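You operate a simulated robot arm through the tools that you are given. There is no shell and no other tool. Be economical: measure what you need, move in short steps, check, and stop when the job is done.

The job below is to be done with a simulated two-armed robot. You get a single attempt, and the scene is never put back.

TASK
On the top of the prep table, fold the orange rag in half.

The check looks at the end state, three seconds after you hand in, the way a careful person would. Anything else that was tipped, shoved, dropped, spilled or broken makes it a failure. Flat cloth is picked up by pressing the open fingertips on it (5 to 10 N) and closing them slowly along it; thin cloth reads only 2 to 8 mm in the jaws.

THE ROBOT
Two 7-joint arms with two-finger parallel grippers on one trunk, on a base that drives. Base frame: it is fixed to the floor where the robot stands at the start and does not move with it; the origin is under the middle of the robot, x ahead of it, y to its left, z up; the surface under the hand at the start is at about z = 850. Lengths are in mm, angles in degrees, forces in N, time in s.
The left shoulder is at the start at [70, 133, 1126], the right one opposite. With the tool pointing down near the work surface each hand reaches from about 200 to 660 mm from the robot's upright axis, wherever it stands, measured 20 degrees to its own side. Places, roughly: top of the prep table [700, -200, 800]. Payload 1.57 kg a hand.
The tool frame of a hand sits at the grasp point between the pads (the TCP): z along the fingers, y along the line on which they close. The tips reach 30 mm beyond it. Largest opening 80 mm; finger width 17, thickness 12; the body of the gripper, 40 by 82 mm, starts 80 mm behind the TCP.
Orientation is told as [roll, pitch, yaw] about the base's x, y, z axes, in that order, counted from this pose: with the fingers straight down and closing along the base's y, the tool's x points along the base's -x, its y along +y and its z along -z.

THE INTERFACE
- The arms move only by the tool move_arm. It takes "left_commands", "right_commands" or both (then of equal length, played together; a hand with none holds still); each is a list that holds one entry, the list of rows, each a list of 7 numbers: the turn, a rotation vector about the tool's x, y, z in units of 180 degrees (1.0 is 180 degrees), then the shift along the tool's x, y, z in units of 300 mm (1.0 is 300 mm), then the finger opening in mm, from 0 to 80. In form: [[[ax, ay, az, tx, ty, tz, claw], ...]]. A call has 1 to 20 rows; each row is the pose to reach, as a shift and turn from the pose commanded when the call began, along the tool's axes at that moment. A call with a number of a shift or a turn outside -1 to 1 is refused whole. A row lasts 0.2 s, in which the tool goes at most 50 mm and 8.6 degrees; a call with a longer step from one row to the next is refused whole, and so is a gripper value outside its range. Where a pose cannot be reached the arm comes as near as it can. A force on the tool above 40 N (or 10 N above the force at the start of the call, whichever is more), or a blocked arm, ends the call early, and 0.2 s more pass. The fingers move at their own pace (about 153 mm/s each) and stop on an object; they squeeze with about 28 N. The grip force told is the motor's: it shows also when the fingers shut on nothing. Time passes only in rows, and 0.2 s behind the last, so rows that repeat a pose let the fingers close. It gives the time, the measured TCP pose, the force on the tool (base axes), the opening and the grip force at its end, in the units of the frame above (readings bear some noise), with the torque about the TCP (base axes, N m) and any sound that the robot's microphone picked up, and new pictures: "views" is both (left out), scene, wrist or none (wrist: the cameras of the hands that moved).
- Cameras (640 x 400 px; columns grow to the right, rows downward): "scene" is now at [133.3, -6.3, 1346.4]; the picture's right is [-0.07, -1.00, 0.00], its down [-0.66, 0.05, -0.75] and it looks along [0.75, -0.06, -0.66] (base axes); focal length 250 px, centre (320, 200). "left" rides on the left gripper at [72, 7, -122] in its tool frame; the picture's right is [-0.09, 1.00, 0.00], its down [-0.84, -0.08, -0.54] and it looks along [-0.54, -0.05, 0.84] (tool axes); focal length 238 px, centre (320, 200). "right" rides on the right gripper at [72, -7, -122] in its tool frame; the picture's right is [0.09, 1.00, 0.00], its down [-0.84, 0.08, -0.54] and it looks along [-0.54, 0.05, 0.84] (tool axes); focal length 238 px, centre (320, 200). There is no depth. A picture from a camera that has moved, and an enlarged one, comes with that camera's place and axes in the base frame and with its lens.
- move_column(by): slides the trunk up (or, below 0, down) by that many mm; the arms and the scene camera ride with it, the base frame stays. It gives what a move gives, with no picture.
- steer(legs): drives the robot by 1 to 6 legs, each [ahead, left, turn to the left] in mm, mm and degrees, along the robot's own axes; the way and the turn of a leg run together, so that a leg with both is an arc; at most 1500 mm and 180 degrees a leg. The arms and the cameras ride along, it lands a little off, and it stops where it bumps. It gives what a move gives, and a new picture of the scene camera.
- aim_head(pan, tilt): turns the head with the scene camera to pan (to the left, within 86 degrees either way) and tilt (down, from -29 to 69), counted from straight ahead of the robot. It gives what a move gives, and a new picture of the scene camera.
- close_up(camera, box): a new picture of the part [left, top, right, bottom] of that camera's present view, enlarged. No time passes.
- job_done(): hands the job in; it is judged then, once.

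Work in short steps. Places have to be worked out from the pictures, the camera data and where the tool is seen: move nearer, look again, correct. Check each grasp and each placing, and mend what went wrong. You have 120 turns and 260 pictures in all, those below and enlarged ones among them. Open the grippers and draw the arms clear of the work before you hand the job in, unless the task says otherwise; then end with one line.

The tools are called after ">>>" as name(argument=value, ...) on one line, values as JSON. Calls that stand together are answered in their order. move_arm: Moves the arms, as the interface text tells. Its arguments: {"type":"object","properties":{"left_commands":{"type":"array"},"right_commands":{"type":"array"},"views":{"type":"string","enum":["both","scene","wrist","none"]}},"required":[]} The other tools are called the same way: move_column (by) slides the trunk up or down; steer (legs) drives the base; aim_head (pan, tilt) turns the head that bears the scene camera; close_up (camera, box) takes an enlarged picture of a part of a camera's view; job_done () hands the job in.

At the start:

```text
time: 0.0
left_eef_pos: [481.4, 64.6, 1053.3]
left_orientation: [-0.1, 0.0, 0.0]
left_force: [0.8, -0.8, 0.1]
left_torque: [0.01, 0.0, 0.01]
left_finger_gap: 79.9
left_grip_force: 0.0
right_eef_pos: [409.8, -238.3, 1098.1]
right_orientation: [0.0, -0.1, 0.0]
right_force: [0.0, 0.9, 0.0]
right_torque: [0.05, 0.02, -0.01]
right_finger_gap: 79.8
right_grip_force: 0.0
trunk travel left (down, up): [-700.0, 240.0]
robot x, y, heading: [-0.1, -3.8, 0.1]
head pan, tilt: [-4.2, 41.4]
```

scene: 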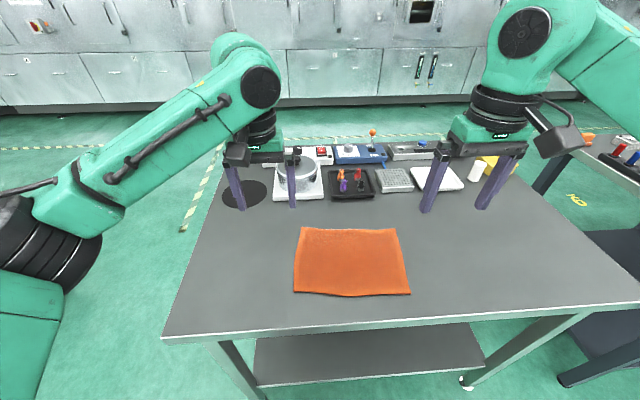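
right: 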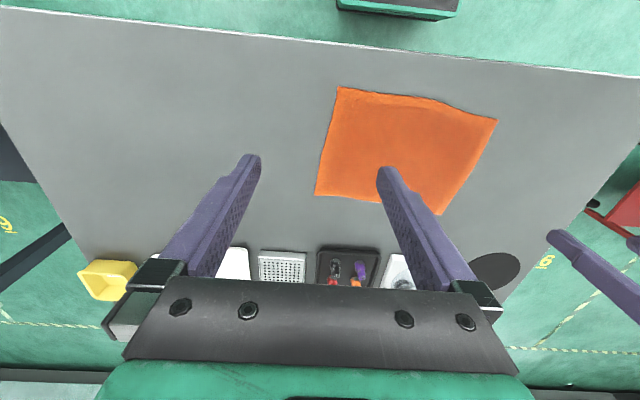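
left: 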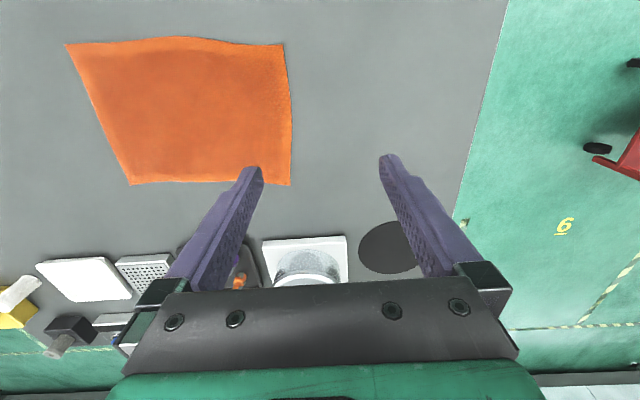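

The two camera views agree on the rag's corners: about near-left (405, 30), near-right (383, -218), far-right (565, -244) and far-left (588, 7), on a surface at z≈850. I'll bring both hands above the near corners with fingers 30 mm open and yaw -5°.

>>> move_arm(left_commands=[[[0, 0, 0.004, 0.029, -0.027, 0.06, 30], [0, 0, 0.008, 0.058, -0.055, 0.119, 30], [0, 0, 0.012, 0.086, -0.083, 0.179, 30], [0, 0, 0.016, 0.115, -0.11, 0.238, 30], [0, 0, 0.02, 0.144, -0.138, 0.298, 30], [0, 0, 0.024, 0.173, -0.165, 0.358, 30], [0, 0, 0.028, 0.2, -0.193, 0.417, 30], [0, 0, 0.028, 0.23, -0.22, 0.477, 30]]], right_commands=[[[0, 0, 0.004, 0.006, 0.02, 0.078, 30], [0, 0, 0.008, 0.012, 0.041, 0.157, 30], [0, 0, 0.012, 0.018, 0.061, 0.235, 30], [0, 0, 0.016, 0.024, 0.082, 0.314, 30], [0, 0, 0.02, 0.03, 0.102, 0.392, 30], [0, 0, 0.024, 0.036, 0.122, 0.47, 30], [0, 0, 0.028, 0.042, 0.143, 0.549, 30], [0, 0, 0.028, 0.048, 0.163, 0.627, 30]]])

```text
time: 1.8
left_eef_pos: [411.1, -2.9, 909.6]
left_orientation: [0.1, 0.1, -5.1]
left_force: [0.7, -0.2, -0.6]
left_torque: [0.03, -0.02, 0.0]
left_finger_gap: 29.7
left_grip_force: 0.0
right_eef_pos: [394.9, -189.2, 908.8]
right_orientation: [0.1, 0.0, -5.2]
right_force: [0.5, -0.8, -0.5]
right_torque: [-0.04, 0.02, 0.01]
right_finger_gap: 30.3
right_grip_force: 0.0
trunk travel left (down, up): [-700.0, 240.0]
robot x, y, heading: [2.0, -0.5, -0.0]
head pan, tilt: [-4.2, 41.4]
camera scene: at [133.5, -6.5, 1346.4], right [-0.07, -1.0, 0.0], down [-0.66, 0.05, -0.75], along [0.75, -0.06, -0.66], focal length 250 px, centre (320, 200)
camera right: at [323.5, -189.2, 1030.5], right [0.0, 1.0, 0.0], down [0.84, 0.0, 0.54], along [0.54, 0.0, -0.84], focal length 238 px, centre (320, 200)
camera left: at [340.2, 9.9, 1032.9], right [0.18, 0.98, 0.0], down [0.83, -0.15, 0.54], along [0.53, -0.1, -0.84], focal length 238 px, centre (320, 200)
```

scene: 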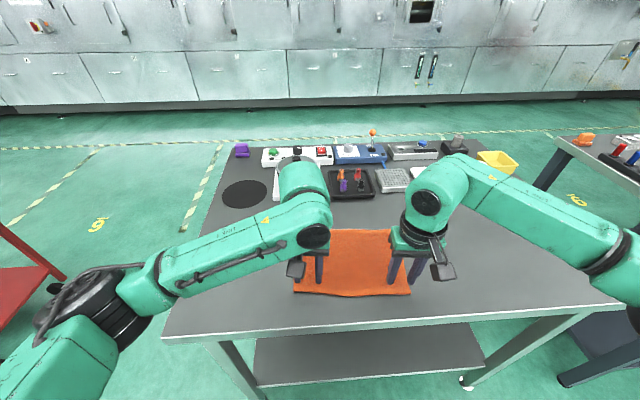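
right: 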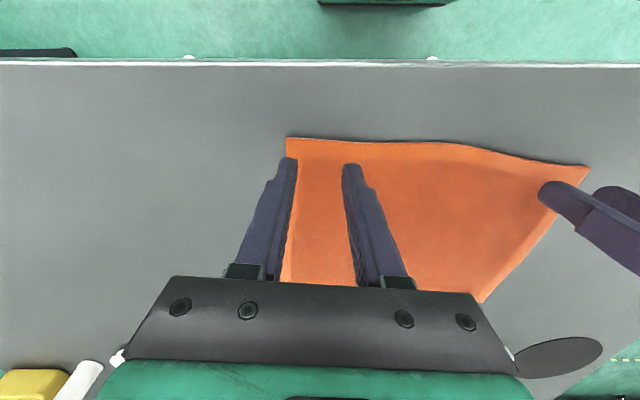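
left: 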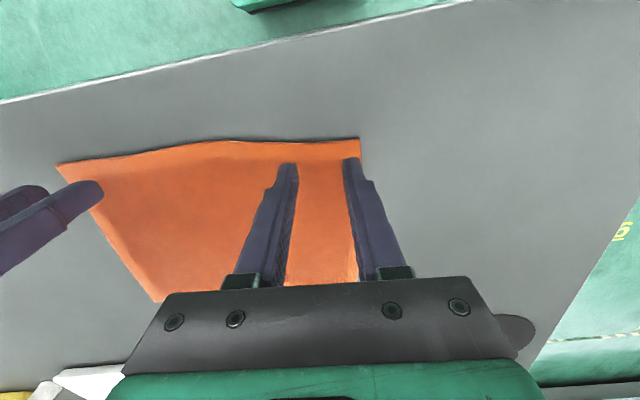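

The corner positions hold up, and both hands are centred about 30 mm in from the corners and 9 mm in from the edge. I'll lower to just above contact.

>>> move_arm(left_commands=[[[0, 0, 0, 0, 0, 0.03, 30], [0, 0, 0, 0, 0, 0.06, 30], [0, 0, 0, 0, 0, 0.08, 30], [0, 0, 0, 0, 0, 0.09, 30]]], right_commands=[[[0, 0, 0, 0, 0, 0.03, 30], [0, 0, 0, 0, 0, 0.06, 30], [0, 0, 0, 0, 0, 0.08, 30], [0, 0, 0, 0, 0, 0.09, 30]]], views="none")

```text
time: 2.8
left_eef_pos: [411.0, -1.8, 885.0]
left_orientation: [0.0, -0.1, -5.1]
left_force: [0.0, -0.5, 2.1]
left_torque: [0.01, -0.02, 0.01]
left_finger_gap: 29.7
left_grip_force: 0.0
right_eef_pos: [394.9, -189.9, 882.8]
right_orientation: [0.0, -0.2, -5.1]
right_force: [-0.2, -0.9, 5.4]
right_torque: [-0.03, -0.05, 0.01]
right_finger_gap: 29.9
right_grip_force: 0.1
trunk travel left (down, up): [-700.0, 240.0]
robot x, y, heading: [0.2, -0.7, -0.1]
head pan, tilt: [-4.2, 41.4]
```

Contact has begun: about 2 N on the left and 5 N on the right. I'll press a little more, left more than right.

>>> move_arm(left_commands=[[[0, 0, 0, 0, 0, 0.003, 30], [0, 0, 0, 0, 0, 0.007, 30]]], right_commands=[[[0, 0, 0, 0, 0, 0.001, 30], [0, 0, 0, 0, 0, 0.003, 30]]], views="none")

```text
time: 3.4
left_eef_pos: [411.7, -0.9, 882.7]
left_orientation: [-0.1, -0.2, -5.1]
left_force: [1.4, -1.5, 13.3]
left_torque: [0.04, -0.04, 0.03]
left_finger_gap: 29.7
left_grip_force: 0.1
right_eef_pos: [393.6, -188.8, 881.3]
right_orientation: [-0.1, -0.2, -4.9]
right_force: [2.8, -0.7, 8.1]
right_torque: [-0.05, -0.1, 0.01]
right_finger_gap: 29.9
right_grip_force: 0.0
trunk travel left (down, up): [-700.0, 240.0]
robot x, y, heading: [-1.3, -0.3, -0.1]
head pan, tilt: [-4.2, 41.4]
```

The left hand presses slightly hard at 13 N, so I'll ease it. I'll close both slowly, shifting the centres inward so the inner fingers stay put and the corners bunch in.

>>> move_arm(left_commands=[[[0, 0, 0, 0, 0, -0.002, 30], [0, 0, 0, 0, -0.004, -0.002, 27], [0, 0, 0, 0, -0.008, -0.002, 24], [0, 0, 0, 0, -0.013, -0.002, 21], [0, 0, 0, 0, -0.018, -0.002, 18], [0, 0, 0, 0, -0.023, -0.002, 15], [0, 0, 0, 0, -0.028, -0.002, 12], [0, 0, 0, 0, -0.033, -0.002, 9], [0, 0, 0, 0, -0.037, -0.002, 6], [0, 0, 0, 0, -0.04, -0.002, 3], [0, 0, 0, 0, -0.042, -0.002, 0], [0, 0, 0, 0, -0.042, -0.002, 0], [0, 0, 0, 0, -0.042, -0.002, 0]]], right_commands=[[[0, 0, 0, 0, 0, 0, 30], [0, 0, 0, 0, 0.004, 0, 27], [0, 0, 0, 0, 0.008, 0, 24], [0, 0, 0, 0, 0.013, 0, 21], [0, 0, 0, 0, 0.018, 0, 18], [0, 0, 0, 0, 0.023, 0, 15], [0, 0, 0, 0, 0.028, 0, 12], [0, 0, 0, 0, 0.033, 0, 9], [0, 0, 0, 0, 0.037, 0, 6], [0, 0, 0, 0, 0.04, 0, 3], [0, 0, 0, 0, 0.042, 0, 0], [0, 0, 0, 0, 0.042, 0, 0], [0, 0, 0, 0, 0.042, 0, 0]]])

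```text
time: 6.2
left_eef_pos: [408.9, -13.5, 883.6]
left_orientation: [0.0, 0.0, -5.0]
left_force: [0.2, 1.4, 3.2]
left_torque: [0.06, 0.0, -0.04]
left_finger_gap: 4.4
left_grip_force: 24.6
right_eef_pos: [393.9, -175.5, 882.9]
right_orientation: [0.0, -0.1, -5.0]
right_force: [-1.5, -2.5, 14.2]
right_torque: [-0.09, 0.02, 0.03]
right_finger_gap: 4.0
right_grip_force: 24.5
trunk travel left (down, up): [-700.0, 240.0]
robot x, y, heading: [-1.3, -0.9, 0.1]
head pan, tilt: [-4.2, 41.4]
camera scene: at [130.4, -5.8, 1346.8], right [-0.07, -1.0, 0.0], down [-0.66, 0.05, -0.75], along [0.75, -0.06, -0.66], focal length 250 px, centre (320, 200)
camera right: at [322.4, -176.0, 1003.9], right [0.0, 1.0, 0.0], down [0.84, 0.0, 0.54], along [0.54, 0.0, -0.84], focal length 238 px, centre (320, 200)
camera left: at [338.1, -0.8, 1006.4], right [0.18, 0.98, 0.0], down [0.83, -0.15, 0.54], along [0.53, -0.1, -0.84], focal length 238 px, centre (320, 200)
```

scene: 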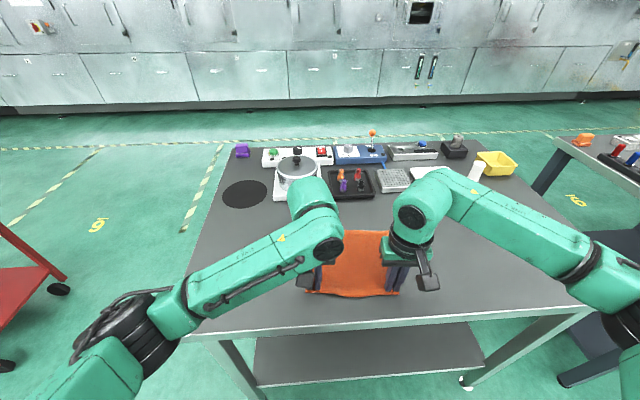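
right: 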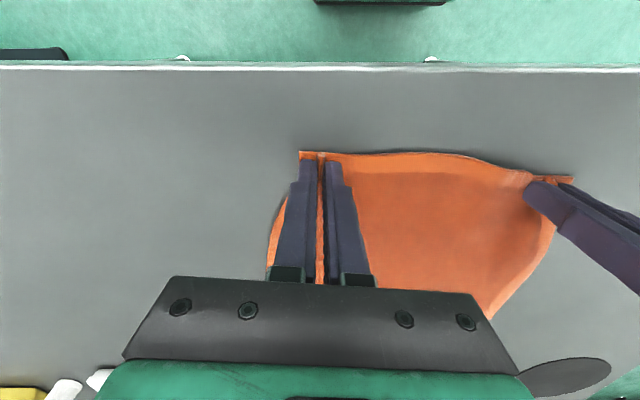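
left: 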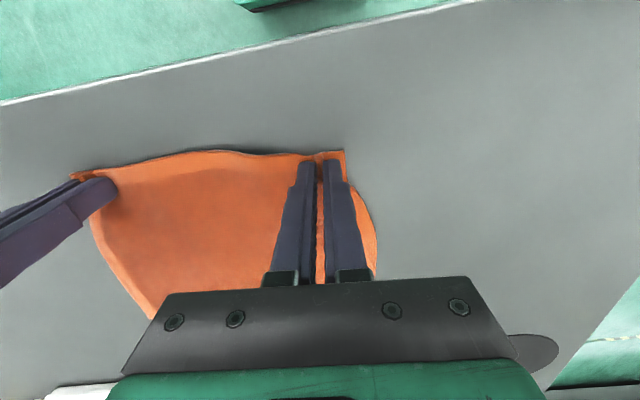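

Both hands hold cloth (4 mm gaps). I'll lift along the first half of an arc, tilting the fingers back as I go so the pinched edge flips over, then look.

>>> move_arm(left_commands=[[[0, 0.02, 0, -0.01, 0, -0.041, 0], [0, 0.04, 0, -0.026, 0, -0.08, 0], [0, 0.06, 0, -0.049, 0, -0.116, 0], [0, 0.08, 0, -0.078, 0, -0.15, 0], [0, 0.1, 0, -0.112, 0, -0.179, 0], [0, 0.12, 0, -0.151, 0, -0.203, 0], [0, 0.14, 0, -0.194, 0, -0.222, 0], [0, 0.16, 0, -0.24, 0, -0.235, 0], [0, 0.18, 0, -0.287, 0, -0.241, 0], [0, 0.2, 0, -0.335, 0, -0.241, 0]]], right_commands=[[[0, 0.02, 0, -0.01, 0, -0.041, 0], [0, 0.04, 0, -0.026, 0, -0.08, 0], [0, 0.06, 0, -0.049, 0, -0.116, 0], [0, 0.08, 0, -0.078, 0, -0.15, 0], [0, 0.1, 0, -0.112, 0, -0.179, 0], [0, 0.12, 0, -0.151, 0, -0.203, 0], [0, 0.14, 0, -0.194, 0, -0.222, 0], [0, 0.16, 0, -0.24, 0, -0.235, 0], [0, 0.18, 0, -0.287, 0, -0.241, 0], [0, 0.2, 0, -0.335, 0, -0.241, 0]]])

```text
time: 8.4
left_eef_pos: [450.3, -4.4, 957.4]
left_orientation: [-0.2, 35.2, -5.3]
left_force: [0.3, -2.6, -0.2]
left_torque: [-0.1, -0.04, 0.03]
left_finger_gap: 4.2
left_grip_force: 25.3
left hand out of reach, approached as far as the arm can: row 8, 9, 10
right_eef_pos: [478.3, -177.3, 958.5]
right_orientation: [0.1, 35.7, -4.8]
right_force: [-0.4, 3.3, 0.1]
right_torque: [0.09, -0.03, -0.05]
right_finger_gap: 3.7
right_grip_force: 24.9
right hand out of reach, approached as far as the arm can: row 10
trunk travel left (down, up): [-700.0, 240.0]
robot x, y, heading: [0.1, 0.1, 0.0]
head pan, tilt: [-4.2, 41.4]
camera scene: at [133.5, -4.5, 1346.4], right [-0.07, -1.0, 0.0], down [-0.66, 0.05, -0.75], along [0.75, -0.06, -0.66], focal length 250 px, centre (320, 200)
camera right: at [492.0, -184.6, 1098.9], right [0.01, 1.0, 0.06], down [1.0, -0.01, -0.05], along [-0.05, 0.06, -1.0], focal length 238 px, centre (320, 200)
camera left: at [461.4, 1.3, 1099.2], right [0.16, 0.99, -0.06], down [0.99, -0.17, -0.04], along [-0.05, -0.05, -1.0], focal length 238 px, centre (320, 200)
```

scene: 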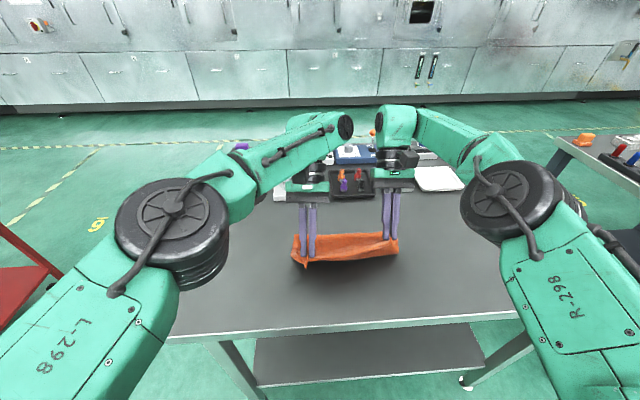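
right: 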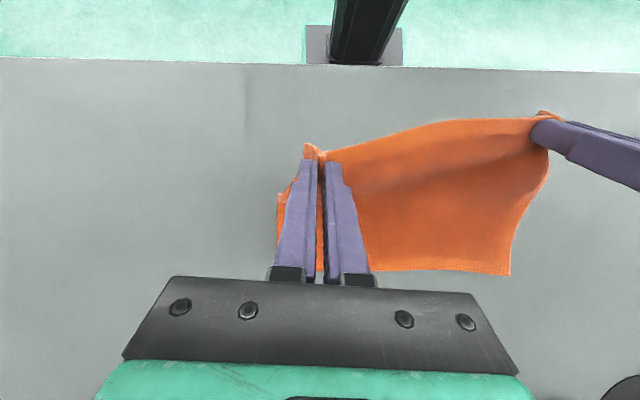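
left: 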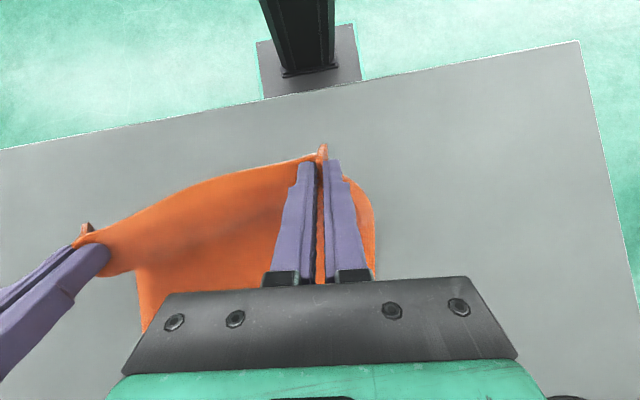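

The arms run out of reach with this tilt: left is at x=450 and right at 478, with about 510 wanted. I'll look down to see how much room the base has to drive ahead.

>>> aim_head(pan=0, tilt=69)

```text
time: 9.3
left_eef_pos: [449.5, -5.8, 956.5]
left_orientation: [0.0, 35.1, -5.0]
left_force: [1.1, -3.6, -0.4]
left_torque: [-0.13, -0.06, 0.05]
left_finger_gap: 3.9
left_grip_force: 24.6
right_eef_pos: [478.6, -178.7, 957.0]
right_orientation: [0.1, 35.8, -5.0]
right_force: [-0.7, 3.8, -0.3]
right_torque: [0.1, 0.05, -0.01]
right_finger_gap: 4.0
right_grip_force: 23.7
trunk travel left (down, up): [-700.0, 240.0]
robot x, y, heading: [2.6, 1.6, -0.0]
head pan, tilt: [0.0, 68.8]
camera scene: at [105.6, -0.1, 1312.4], right [0.0, -1.0, 0.0], down [-0.93, 0.0, -0.36], along [0.36, 0.0, -0.93], focal length 250 px, centre (320, 200)
```

scene: 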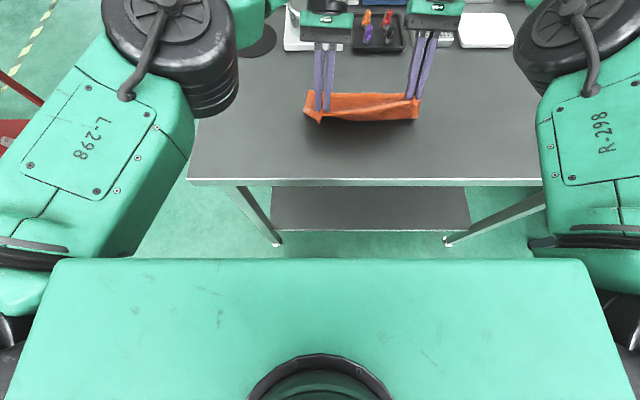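

There is a little room ahead, but not enough for this tilt. Folding the far edge toward the robot lets the hands tilt naturally, so I'll reverse this motion: first un-tilt and move back.

>>> move_arm(left_commands=[[[0, -0.033, 0, 0.0135, 0, 0.0098, 0], [0, -0.067, 0, 0.027, 0, 0.0196, 0], [0, -0.1, 0, 0.0405, 0, 0.0294, 0], [0, -0.133, 0, 0.054, 0, 0.0392, 0], [0, -0.167, 0, 0.0675, 0, 0.049, 0], [0, -0.2, 0, 0.081, 0, 0.0588, 0]]], right_commands=[[[0, -0.033, 0, 0.0135, 0, 0.0098, 0], [0, -0.067, 0, 0.027, 0, 0.0196, 0], [0, -0.1, 0, 0.0405, 0, 0.0294, 0], [0, -0.133, 0, 0.054, 0, 0.0392, 0], [0, -0.167, 0, 0.0675, 0, 0.049, 0], [0, -0.2, 0, 0.081, 0, 0.0588, 0]]], views="none")

>>> aim_head(pan=-4, tilt=50)

```text
time: 10.7
left_eef_pos: [417.4, -3.1, 956.1]
left_orientation: [-0.1, -0.3, -4.9]
left_force: [0.0, -3.4, 0.2]
left_torque: [-0.1, 0.0, -0.04]
left_finger_gap: 4.1
left_grip_force: 24.8
right_eef_pos: [446.7, -177.4, 959.7]
right_orientation: [0.0, -0.2, -4.9]
right_force: [-0.2, 3.2, 0.5]
right_torque: [0.1, 0.04, 0.03]
right_finger_gap: 3.9
right_grip_force: 24.0
trunk travel left (down, up): [-700.0, 240.0]
robot x, y, heading: [1.3, -1.2, 0.3]
head pan, tilt: [0.0, 68.8]
```

```text
time: 11.5
left_eef_pos: [418.9, -3.3, 956.6]
left_orientation: [0.1, 0.1, -5.1]
left_force: [1.0, -4.3, 1.0]
left_torque: [-0.1, 0.0, -0.01]
left_finger_gap: 4.0
left_grip_force: 24.8
right_eef_pos: [447.5, -178.1, 958.2]
right_orientation: [0.0, 0.0, -5.0]
right_force: [-1.2, 3.0, -0.5]
right_torque: [0.16, 0.06, 0.02]
right_finger_gap: 3.9
right_grip_force: 25.2
trunk travel left (down, up): [-700.0, 240.0]
robot x, y, heading: [2.8, -3.7, -0.2]
head pan, tilt: [-4.0, 50.0]
camera scene: at [126.5, -5.5, 1334.2], right [-0.07, -1.0, 0.0], down [-0.76, 0.05, -0.64], along [0.64, -0.04, -0.77], focal length 250 px, centre (320, 200)
```

scene: 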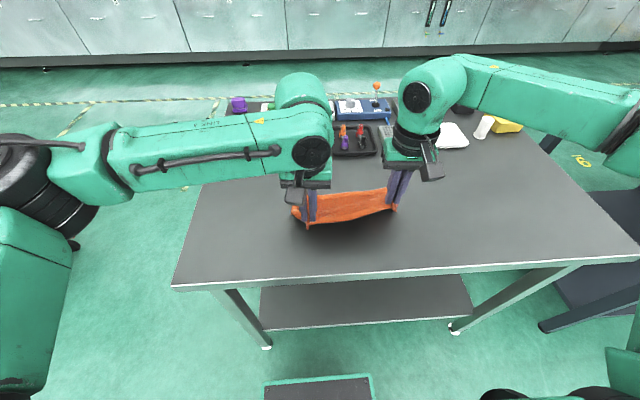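

The commanded pose matches the measured one. I'll lower the near edge back to its original place.

>>> move_arm(left_commands=[[[0, 0, 0, 0.012, -0.003, 0.02, 0], [0, 0, 0, 0.022, -0.006, 0.05, 0], [0, 0, 0, 0.032, -0.01, 0.085, 0], [0, 0, 0, 0.04, -0.014, 0.125, 0], [0, 0, 0, 0.045, -0.018, 0.165, 0], [0, 0, 0, 0.045, -0.023, 0.205, 0], [0, 0, 0, 0.045, -0.023, 0.235, 0]]], right_commands=[[[0, 0, 0, 0.04, -0.003, 0.02, 0], [0, 0, 0, 0.08, -0.006, 0.05, 0], [0, 0, 0, 0.12, -0.01, 0.085, 0], [0, 0, 0, 0.15, -0.014, 0.125, 0], [0, 0, 0, 0.175, -0.015, 0.165, 0], [0, 0, 0, 0.19, -0.015, 0.205, 0], [0, 0, 0, 0.19, -0.015, 0.235, 0]]], views="wrist")

```text
time: 13.1
left_eef_pos: [403.9, -8.9, 884.7]
left_orientation: [0.0, 0.0, -5.0]
left_force: [-1.2, -0.3, 1.2]
left_torque: [-0.01, 0.05, -0.03]
left_finger_gap: 4.0
left_grip_force: 24.3
right_eef_pos: [391.5, -175.2, 888.1]
right_orientation: [0.0, -0.1, -5.0]
right_force: [0.4, 0.2, -0.5]
right_torque: [-0.01, 0.0, 0.02]
right_finger_gap: 3.8
right_grip_force: 24.3
trunk travel left (down, up): [-700.0, 240.0]
robot x, y, heading: [-0.5, -0.2, 0.0]
head pan, tilt: [-4.0, 50.0]
camera right: at [320.0, -174.9, 1008.9], right [0.0, 1.0, 0.0], down [0.84, 0.0, 0.54], along [0.54, 0.0, -0.84], focal length 238 px, centre (320, 200)
camera left: at [332.7, 3.9, 1007.7], right [0.18, 0.98, 0.0], down [0.83, -0.15, 0.54], along [0.53, -0.1, -0.84], focal length 238 px, centre (320, 200)
```

right: 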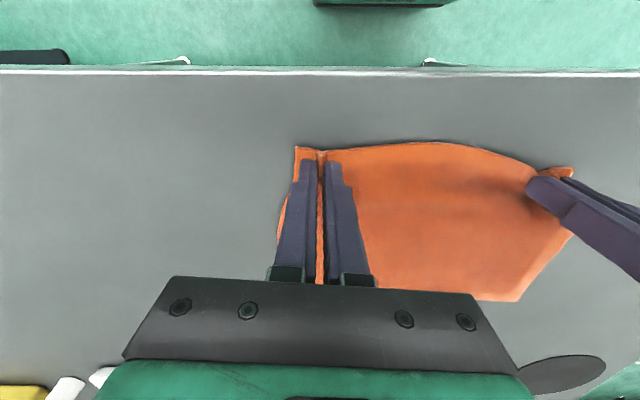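
left: 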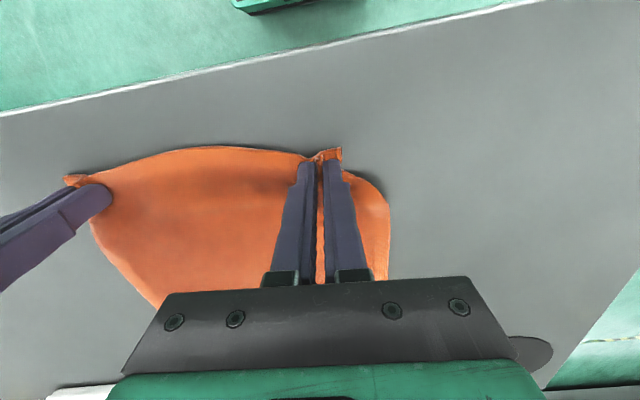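

The edge is back near its place. I'll open slowly while sliding outward to flatten the corners, then lift.

>>> move_arm(left_commands=[[[0, 0, 0, 0, 0, 0.002, 4], [0, 0, 0, 0, 0.008, 0.002, 9], [0, 0, 0, 0, 0.016, 0.002, 14], [0, 0, 0, 0, 0.024, 0.002, 19], [0, 0, 0, 0, 0.033, 0.002, 24], [0, 0, 0, 0, 0.042, 0.002, 30], [0, 0, 0, 0, 0.042, -0.05, 30], [0, 0, 0, 0, 0.042, -0.15, 30], [0, 0, 0, 0, 0.042, -0.25, 30]]], right_commands=[[[0, 0, 0, 0, 0, 0.012, 4], [0, 0, 0, 0, -0.008, 0.014, 9], [0, 0, 0, 0, -0.016, 0.014, 14], [0, 0, 0, 0, -0.024, 0.014, 19], [0, 0, 0, 0, -0.033, 0.014, 24], [0, 0, 0, 0, -0.042, 0.014, 30], [0, 0, 0, 0, -0.042, -0.05, 30], [0, 0, 0, 0, -0.042, -0.15, 30], [0, 0, 0, 0, -0.042, -0.25, 30]]])

```text
time: 15.1
left_eef_pos: [406.4, 4.7, 959.2]
left_orientation: [0.0, 0.0, -5.0]
left_force: [0.4, -0.6, -0.1]
left_torque: [0.02, 0.0, -0.03]
left_finger_gap: 30.0
left_grip_force: 0.0
right_eef_pos: [390.3, -187.7, 962.8]
right_orientation: [0.1, 0.0, -5.0]
right_force: [0.4, -0.1, -0.2]
right_torque: [0.0, 0.04, 0.0]
right_finger_gap: 30.0
right_grip_force: 0.0
trunk travel left (down, up): [-700.0, 240.0]
robot x, y, heading: [-1.1, 3.0, -0.1]
head pan, tilt: [-4.0, 50.0]
camera scene: at [125.9, -5.6, 1334.3], right [-0.07, -1.0, 0.0], down [-0.76, 0.05, -0.64], along [0.64, -0.04, -0.77], focal length 250 px, centre (320, 200)
camera right: at [318.5, -188.0, 1085.2], right [0.0, 1.0, 0.0], down [0.84, 0.0, 0.54], along [0.54, 0.0, -0.84], focal length 238 px, centre (320, 200)
camera left: at [334.4, 16.3, 1081.9], right [0.18, 0.98, 0.0], down [0.83, -0.15, 0.54], along [0.53, -0.1, -0.84], focal length 238 px, centre (320, 200)
```

scene: 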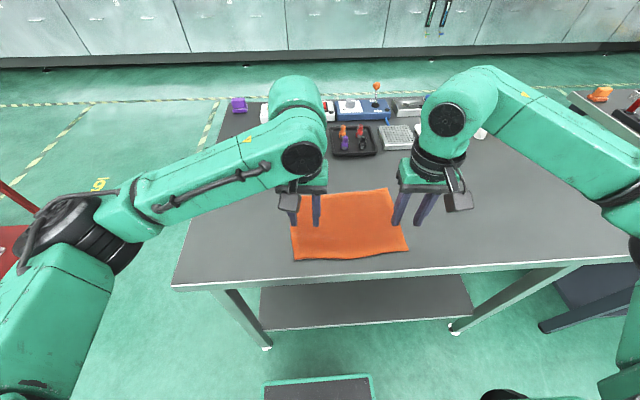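
right: 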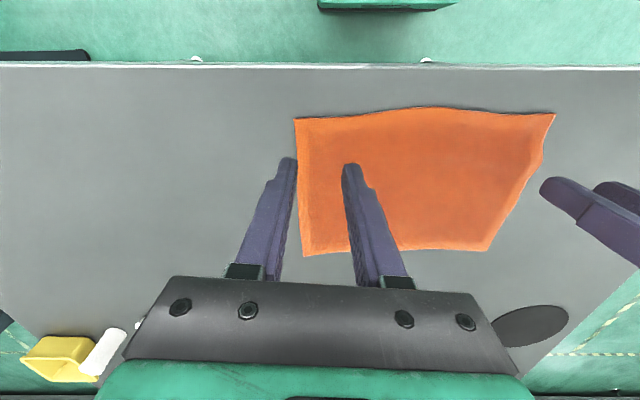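
left: 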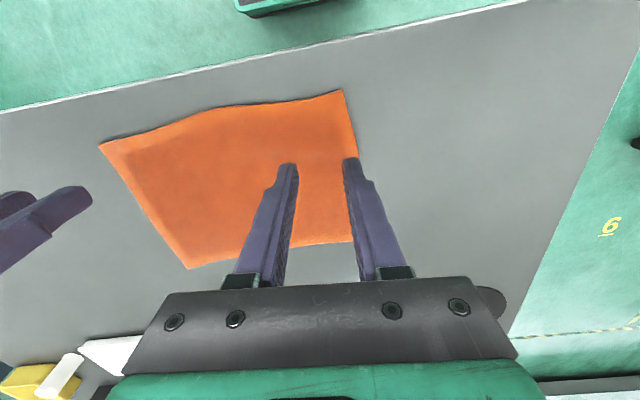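

The rag went back flat, now nearly square to the base axes: corners about (371, 33), (375, -212), (558, -212) and (553, 35). I'll move both hands over the far edge with yaw 0.

>>> move_arm(left_commands=[[[0, 0, -0.005, -0.075, 0.007, 0.0, 30], [0, 0, -0.01, -0.15, 0.014, 0.0, 30], [0, 0, -0.015, -0.226, 0.02, 0.03, 30], [0, 0, -0.02, -0.302, 0.027, 0.07, 30], [0, 0, -0.025, -0.378, 0.034, 0.11, 30], [0, 0, -0.028, -0.453, 0.041, 0.147, 30]]], right_commands=[[[0, 0, -0.005, -0.086, 0.01, 0.0, 30], [0, 0, -0.01, -0.173, 0.02, 0.0, 30], [0, 0, -0.015, -0.26, 0.03, 0.04, 30], [0, 0, -0.02, -0.346, 0.042, 0.08, 30], [0, 0, -0.025, -0.433, 0.053, 0.12, 30], [0, 0, -0.028, -0.519, 0.064, 0.16, 30]]])

```text
time: 16.5
left_eef_pos: [540.2, 3.2, 915.2]
left_orientation: [0.0, 0.0, 0.1]
left_force: [0.7, 0.3, 0.5]
left_torque: [-0.03, 0.03, -0.02]
left_finger_gap: 30.2
left_grip_force: 0.1
right_eef_pos: [548.3, -183.9, 915.1]
right_orientation: [0.0, 0.2, 0.0]
right_force: [-0.1, -0.1, -0.1]
right_torque: [0.02, 0.0, -0.05]
right_finger_gap: 30.0
right_grip_force: 0.0
trunk travel left (down, up): [-700.0, 240.0]
robot x, y, heading: [-1.4, -3.8, 0.1]
head pan, tilt: [-4.0, 50.0]
camera scene: at [128.1, -5.7, 1334.1], right [-0.07, -1.0, 0.0], down [-0.77, 0.05, -0.64], along [0.64, -0.04, -0.77], focal length 250 px, centre (320, 200)
camera right: at [477.3, -190.4, 1036.2], right [-0.09, 1.0, 0.0], down [0.84, 0.08, 0.54], along [0.54, 0.05, -0.84], focal length 238 px, centre (320, 200)
camera left: at [470.0, 10.7, 1038.1], right [0.09, 1.0, 0.0], down [0.84, -0.08, 0.54], along [0.54, -0.05, -0.84], focal length 238 px, centre (320, 200)
```

scene: 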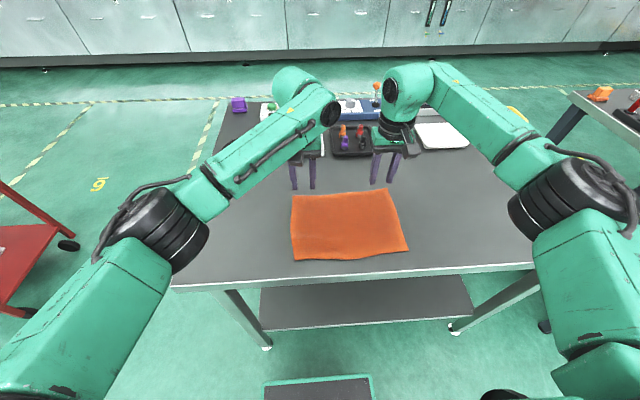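
right: 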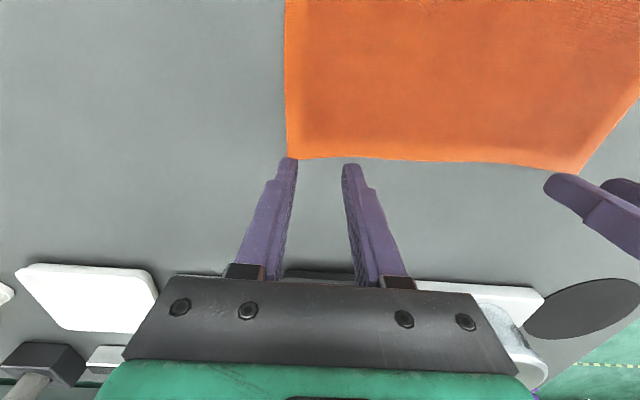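
left: 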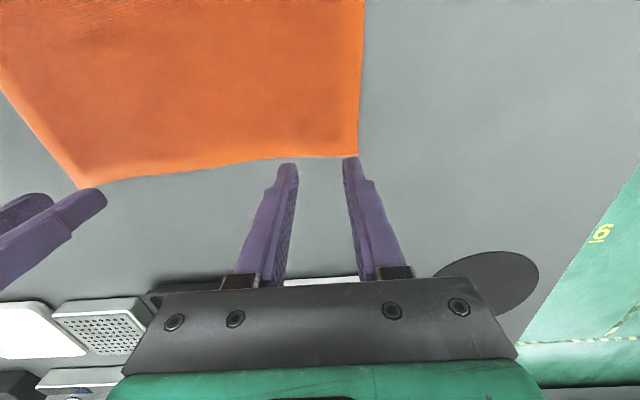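

The far corners compute to C=(558, -211) and D=(550, 35), so both hands sit about 10 mm inside the far edge. I'll lower to contact.

>>> move_arm(left_commands=[[[0, 0, 0, 0, 0, 0.04, 30], [0, 0, 0, 0, 0, 0.08, 30], [0, 0, 0, 0, 0, 0.1, 30], [0, 0, 0, 0, 0, 0.106, 30]]], right_commands=[[[0, 0, 0, 0, 0, 0.04, 30], [0, 0, 0, 0, 0, 0.08, 30], [0, 0, 0, 0, 0, 0.1, 30], [0, 0, 0, 0, 0, 0.106, 30]]], views="none")

```text
time: 17.5
left_eef_pos: [540.7, 4.6, 884.4]
left_orientation: [0.0, 0.0, 0.0]
left_force: [0.4, -0.1, 1.7]
left_torque: [0.0, -0.01, -0.02]
left_finger_gap: 29.7
left_grip_force: 0.1
right_eef_pos: [546.1, -182.3, 883.8]
right_orientation: [0.0, -0.1, 0.0]
right_force: [1.5, 0.5, 3.9]
right_torque: [0.01, -0.02, -0.04]
right_finger_gap: 29.9
right_grip_force: 0.0
trunk travel left (down, up): [-700.0, 240.0]
robot x, y, heading: [-0.8, -1.7, -0.2]
head pan, tilt: [-4.0, 50.0]
```

Light contact. I'll press about 1.5 mm more and run the same slow inward close.

>>> move_arm(left_commands=[[[0, 0, 0, 0, 0, 0.003, 30], [0, 0, 0, 0, 0, 0.005, 30], [0, 0, 0, 0, -0.004, 0.005, 27], [0, 0, 0, 0, -0.008, 0.005, 24], [0, 0, 0, 0, -0.013, 0.005, 21], [0, 0, 0, 0, -0.018, 0.005, 18], [0, 0, 0, 0, -0.023, 0.005, 15], [0, 0, 0, 0, -0.028, 0.005, 12], [0, 0, 0, 0, -0.033, 0.005, 9], [0, 0, 0, 0, -0.037, 0.005, 6], [0, 0, 0, 0, -0.04, 0.005, 3], [0, 0, 0, 0, -0.042, 0.005, 0], [0, 0, 0, 0, -0.042, 0.005, 0], [0, 0, 0, 0, -0.042, 0.005, 0]]], right_commands=[[[0, 0, 0, 0, 0, 0.002, 30], [0, 0, 0, 0, 0, 0.004, 30], [0, 0, 0, 0, 0.004, 0.004, 27], [0, 0, 0, 0, 0.008, 0.004, 24], [0, 0, 0, 0, 0.013, 0.004, 21], [0, 0, 0, 0, 0.018, 0.004, 18], [0, 0, 0, 0, 0.023, 0.004, 15], [0, 0, 0, 0, 0.028, 0.004, 12], [0, 0, 0, 0, 0.033, 0.004, 9], [0, 0, 0, 0, 0.037, 0.004, 6], [0, 0, 0, 0, 0.04, 0.004, 3], [0, 0, 0, 0, 0.042, 0.004, 0], [0, 0, 0, 0, 0.042, 0.004, 0], [0, 0, 0, 0, 0.042, 0.004, 0]]])

```text
time: 20.5
left_eef_pos: [539.6, -9.0, 884.2]
left_orientation: [0.0, -0.1, 0.0]
left_force: [0.5, 0.4, 1.9]
left_torque: [0.03, -0.01, 0.0]
left_finger_gap: 3.7
left_grip_force: 24.4
right_eef_pos: [545.5, -171.0, 882.3]
right_orientation: [0.1, -0.1, 0.0]
right_force: [0.1, -2.5, 9.8]
right_torque: [-0.05, 0.06, 0.04]
right_finger_gap: 3.6
right_grip_force: 25.2
trunk travel left (down, up): [-700.0, 240.0]
robot x, y, heading: [1.6, 3.5, 0.0]
head pan, tilt: [-4.0, 50.0]
camera scene: at [123.8, -5.4, 1334.6], right [-0.07, -1.0, 0.0], down [-0.76, 0.05, -0.64], along [0.64, -0.04, -0.76], focal length 250 px, centre (320, 200)
camera right: at [474.2, -176.7, 1004.2], right [-0.09, 1.0, 0.0], down [0.84, 0.08, 0.54], along [0.54, 0.05, -0.84], focal length 238 px, centre (320, 200)
camera left: at [467.7, -3.0, 1006.4], right [0.09, 1.0, 0.0], down [0.84, -0.08, 0.54], along [0.54, -0.05, -0.84], focal length 238 px, centre (320, 200)
```

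scene: 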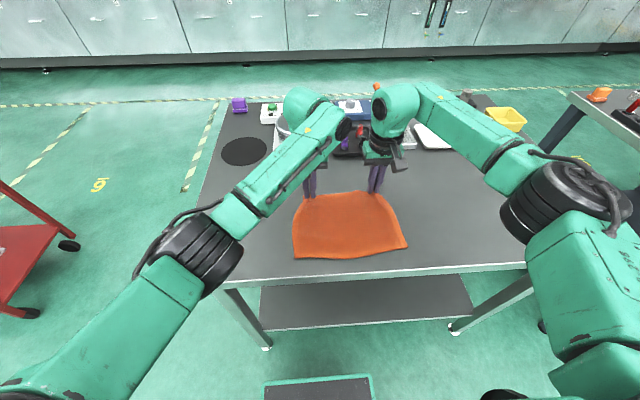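
right: 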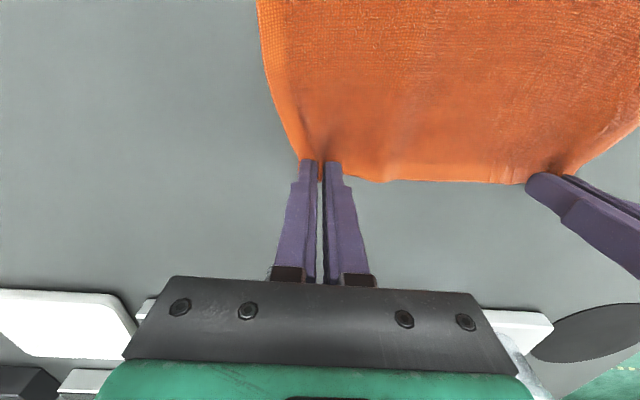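
left: 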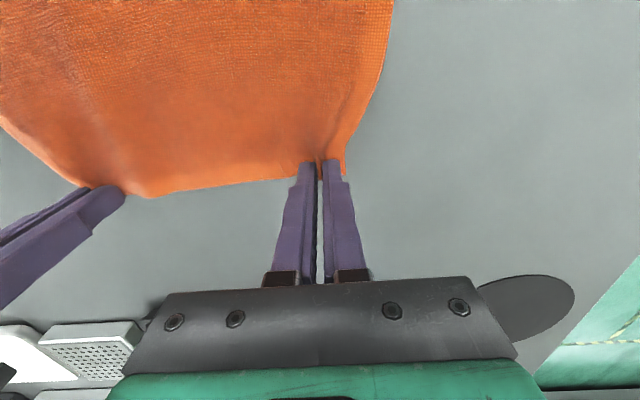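

Both hands hold the far edge (3.6 mm gaps). I'll do the first half of the arc toward the robot, tilting the fingers forward as I go.

>>> move_arm(left_commands=[[[0, -0.02, 0, 0.01, 0, -0.039, 0], [0, -0.04, 0, 0.026, 0, -0.077, 0], [0, -0.06, 0, 0.047, 0, -0.112, 0], [0, -0.08, 0, 0.075, 0, -0.144, 0], [0, -0.1, 0, 0.108, 0, -0.172, 0], [0, -0.12, 0, 0.145, 0, -0.195, 0], [0, -0.14, 0, 0.186, 0, -0.213, 0], [0, -0.16, 0, 0.23, 0, -0.225, 0], [0, -0.18, 0, 0.276, 0, -0.231, 0], [0, -0.2, 0, 0.322, 0, -0.231, 0]]], right_commands=[[[0, -0.02, 0, 0.01, 0, -0.039, 0], [0, -0.04, 0, 0.026, 0, -0.077, 0], [0, -0.06, 0, 0.047, 0, -0.112, 0], [0, -0.08, 0, 0.075, 0, -0.144, 0], [0, -0.1, 0, 0.108, 0, -0.172, 0], [0, -0.12, 0, 0.145, 0, -0.195, 0], [0, -0.14, 0, 0.186, 0, -0.213, 0], [0, -0.16, 0, 0.23, 0, -0.225, 0], [0, -0.18, 0, 0.276, 0, -0.231, 0], [0, -0.2, 0, 0.322, 0, -0.231, 0]]])

```text
time: 22.7
left_eef_pos: [442.1, -8.8, 952.0]
left_orientation: [0.0, -36.0, 0.0]
left_force: [0.7, -0.1, 0.3]
left_torque: [-0.01, 0.0, 0.03]
left_finger_gap: 3.4
left_grip_force: 24.1
right_eef_pos: [449.4, -170.6, 950.6]
right_orientation: [0.0, -36.2, 0.0]
right_force: [-0.4, 0.9, -0.5]
right_torque: [0.03, -0.04, -0.02]
right_finger_gap: 3.5
right_grip_force: 24.6
trunk travel left (down, up): [-700.0, 240.0]
robot x, y, heading: [-1.6, 1.8, 0.1]
head pan, tilt: [-4.0, 50.0]
camera scene: at [124.6, -5.8, 1334.5], right [-0.07, -1.0, 0.0], down [-0.76, 0.05, -0.64], along [0.64, -0.04, -0.77], focal length 250 px, centre (320, 200)
camera right: at [320.8, -177.4, 1005.9], right [-0.07, 1.0, -0.05], down [0.36, 0.08, 0.93], along [0.93, 0.05, -0.36], focal length 238 px, centre (320, 200)
camera left: at [312.3, -2.9, 1009.5], right [0.07, 1.0, 0.05], down [0.36, -0.08, 0.93], along [0.93, -0.05, -0.36], focal length 238 px, centre (320, 200)
```

scene: 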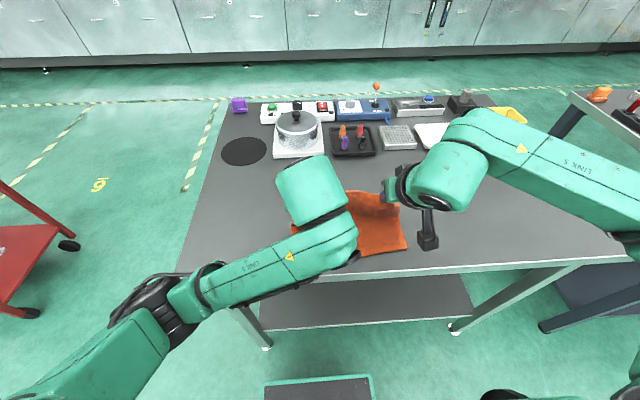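
right: 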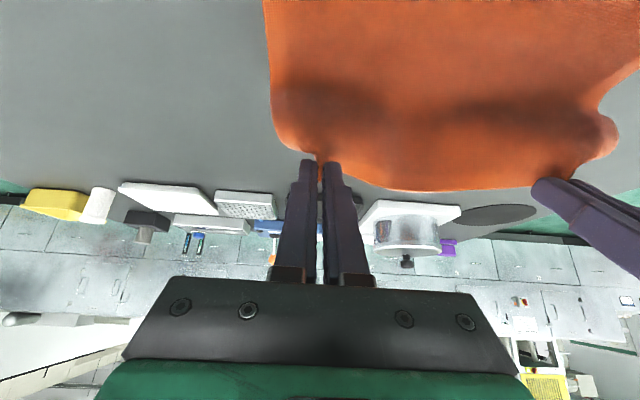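
left: 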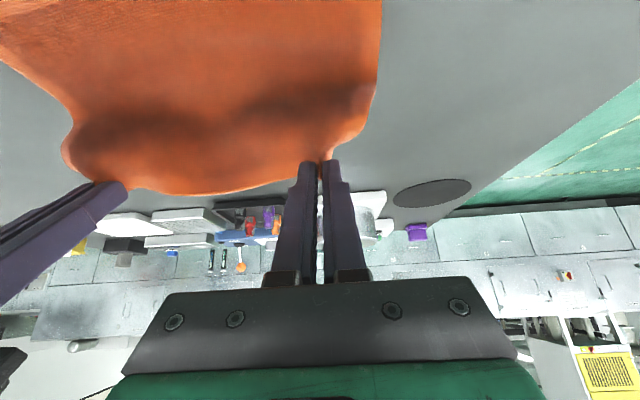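

The cloth is lifted cleanly. I'll continue the second half of the arc nearly to the table, with tilt going to about 47°.

>>> move_arm(left_commands=[[[0, -0.008, 0, 0.047, 0, -0.029, 0], [0, -0.017, 0, 0.098, 0, -0.051, 0], [0, -0.025, 0, 0.15, 0, -0.064, 0], [0, -0.033, 0, 0.2, 0, -0.068, 0], [0, -0.042, 0, 0.248, 0, -0.063, 0], [0, -0.05, 0, 0.291, 0, -0.049, 0], [0, -0.058, 0, 0.328, 0, -0.025, 0]]], right_commands=[[[0, -0.008, 0, 0.047, 0, -0.029, 0], [0, -0.017, 0, 0.098, 0, -0.051, 0], [0, -0.025, 0, 0.15, 0, -0.064, 0], [0, -0.033, 0, 0.2, 0, -0.068, 0], [0, -0.042, 0, 0.248, 0, -0.063, 0], [0, -0.05, 0, 0.291, 0, -0.049, 0], [0, -0.058, 0, 0.328, 0, -0.025, 0]]])

```text
time: 24.3
left_eef_pos: [358.2, -9.1, 900.9]
left_orientation: [-0.1, -46.5, 0.0]
left_force: [-0.2, 0.2, -0.4]
left_torque: [-0.04, 0.01, 0.04]
left_finger_gap: 3.7
left_grip_force: 24.2
right_eef_pos: [393.5, -162.3, 936.4]
right_orientation: [0.6, -41.6, 0.9]
right_force: [-0.2, 0.6, 0.1]
right_torque: [0.0, 0.02, -0.03]
right_finger_gap: 3.4
right_grip_force: 24.3
right hand out of reach, approached as far as the arm can: row 4, 5, 6, 7
trunk travel left (down, up): [-700.0, 240.0]
robot x, y, heading: [1.9, 1.3, -0.2]
head pan, tilt: [-4.0, 50.0]
camera scene: at [125.9, -5.3, 1334.4], right [-0.07, -1.0, 0.0], down [-0.76, 0.05, -0.64], along [0.64, -0.04, -0.77], focal length 250 px, centre (320, 200)
camera right: at [260.6, -171.1, 979.3], right [-0.09, 0.99, -0.05], down [0.27, 0.08, 0.96], along [0.96, 0.07, -0.27], focal length 238 px, centre (320, 200)
camera left: at [221.4, -2.9, 933.5], right [0.06, 1.0, 0.07], down [0.18, -0.08, 0.98], along [0.98, -0.05, -0.19], focal length 238 px, centre (320, 200)
```

scene: 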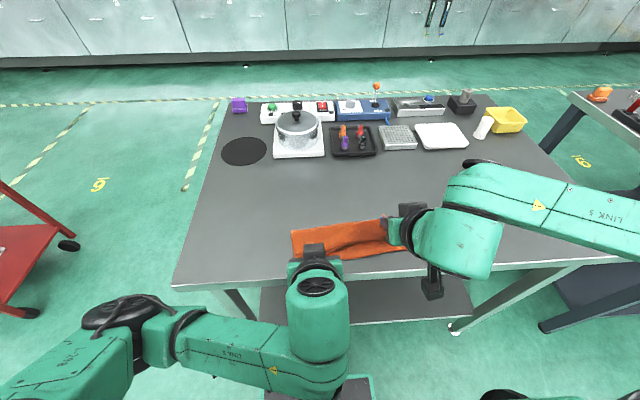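
right: 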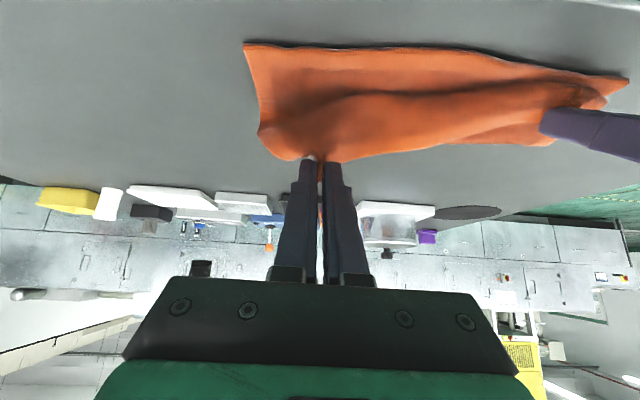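
left: 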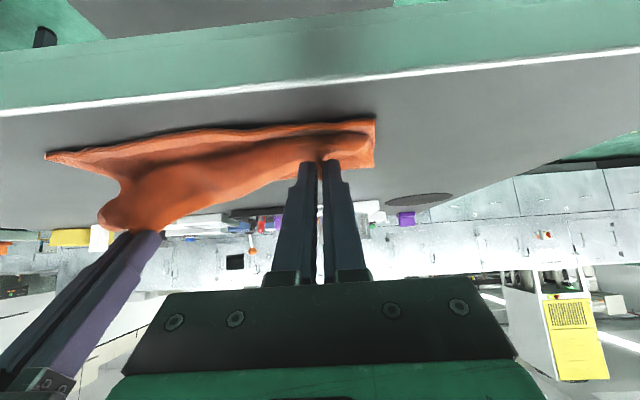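

The right arm hits a limit close to the body. I'll bring both hands back to mid-fold at a low height, then back the base up a little so the landing spot is comfortably in reach.

>>> move_arm(left_commands=[[[0, 0.007, 0, -0.049, 0, 0.029, 0], [0, 0.014, 0, -0.098, 0, 0.057, 0], [0, 0.021, 0, -0.147, 0, 0.086, 0], [0, 0.028, 0, -0.197, 0, 0.115, 0], [0, 0.036, 0, -0.246, 0, 0.143, 0]]], right_commands=[[[0, 0.002, 0.001, -0.02, -0.006, 0.028, 0], [0, 0.004, 0.002, -0.04, -0.012, 0.056, 0], [0, 0.006, 0.003, -0.06, -0.018, 0.084, 0], [0, 0.008, 0.004, -0.08, -0.024, 0.112, 0], [0, 0.009, 0.004, -0.1, -0.029, 0.14, 0]]], views="wrist")

```text
time: 25.5
left_eef_pos: [443.0, -9.9, 922.8]
left_orientation: [0.0, -39.9, 0.1]
left_force: [0.2, -0.4, -0.5]
left_torque: [0.02, -0.02, -0.01]
left_finger_gap: 3.5
left_grip_force: 24.7
right_eef_pos: [447.4, -167.3, 922.5]
right_orientation: [1.3, -40.0, -0.2]
right_force: [0.7, 0.7, -0.2]
right_torque: [0.02, 0.01, 0.01]
right_finger_gap: 3.8
right_grip_force: 24.6
trunk travel left (down, up): [-700.0, 240.0]
robot x, y, heading: [-0.4, -0.0, -0.2]
head pan, tilt: [-4.0, 50.0]
camera right: at [313.7, -176.4, 970.1], right [-0.08, 1.0, -0.04], down [0.29, 0.07, 0.95], along [0.95, 0.07, -0.3], focal length 238 px, centre (320, 200)
camera left: at [309.4, -3.4, 972.5], right [0.07, 1.0, 0.06], down [0.3, -0.08, 0.95], along [0.95, -0.05, -0.3], focal length 238 px, centre (320, 200)
```

right: 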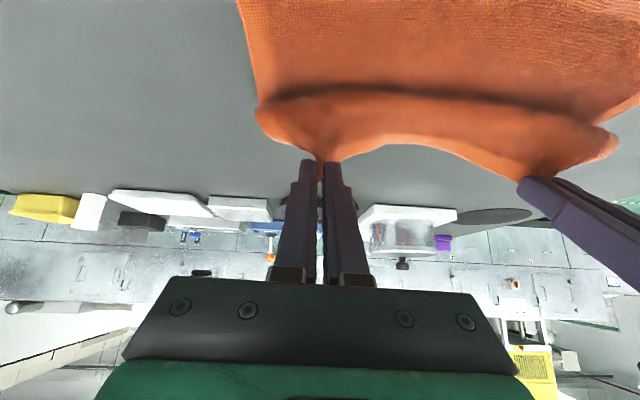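
left: 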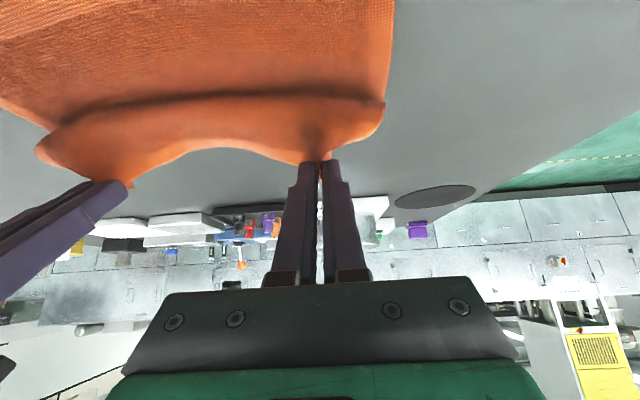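

The cloth hangs in a clean fold. I'll drive back 80 mm, which carries the edge over the near edge.

>>> steer(legs=[[-80, 0, 0]])

```text
time: 26.6
left_eef_pos: [361.7, -9.7, 923.8]
left_orientation: [0.0, -40.0, 0.0]
left_force: [0.1, -0.1, 0.6]
left_torque: [0.01, 0.0, 0.0]
left_finger_gap: 3.5
left_grip_force: 24.3
right_eef_pos: [366.5, -167.5, 924.8]
right_orientation: [1.2, -39.9, 0.1]
right_force: [-0.1, 0.6, -0.2]
right_torque: [0.01, -0.02, -0.05]
right_finger_gap: 3.3
right_grip_force: 24.3
trunk travel left (down, up): [-700.0, 240.0]
robot x, y, heading: [-78.2, 0.4, -0.1]
head pan, tilt: [-4.0, 50.0]
camera scene: at [47.4, -5.5, 1334.3], right [-0.07, -1.0, 0.0], down [-0.76, 0.05, -0.64], along [0.64, -0.04, -0.77], focal length 250 px, centre (320, 200)
```

scene: 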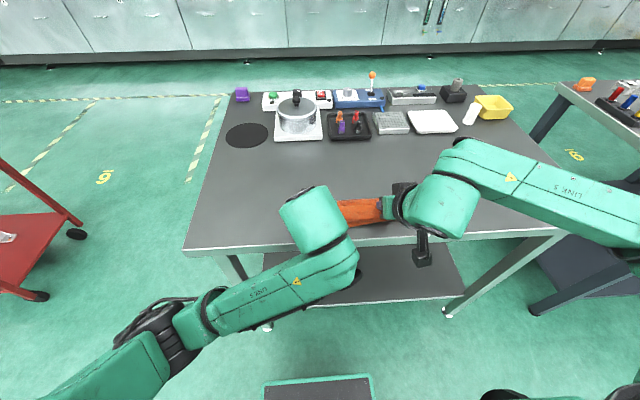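

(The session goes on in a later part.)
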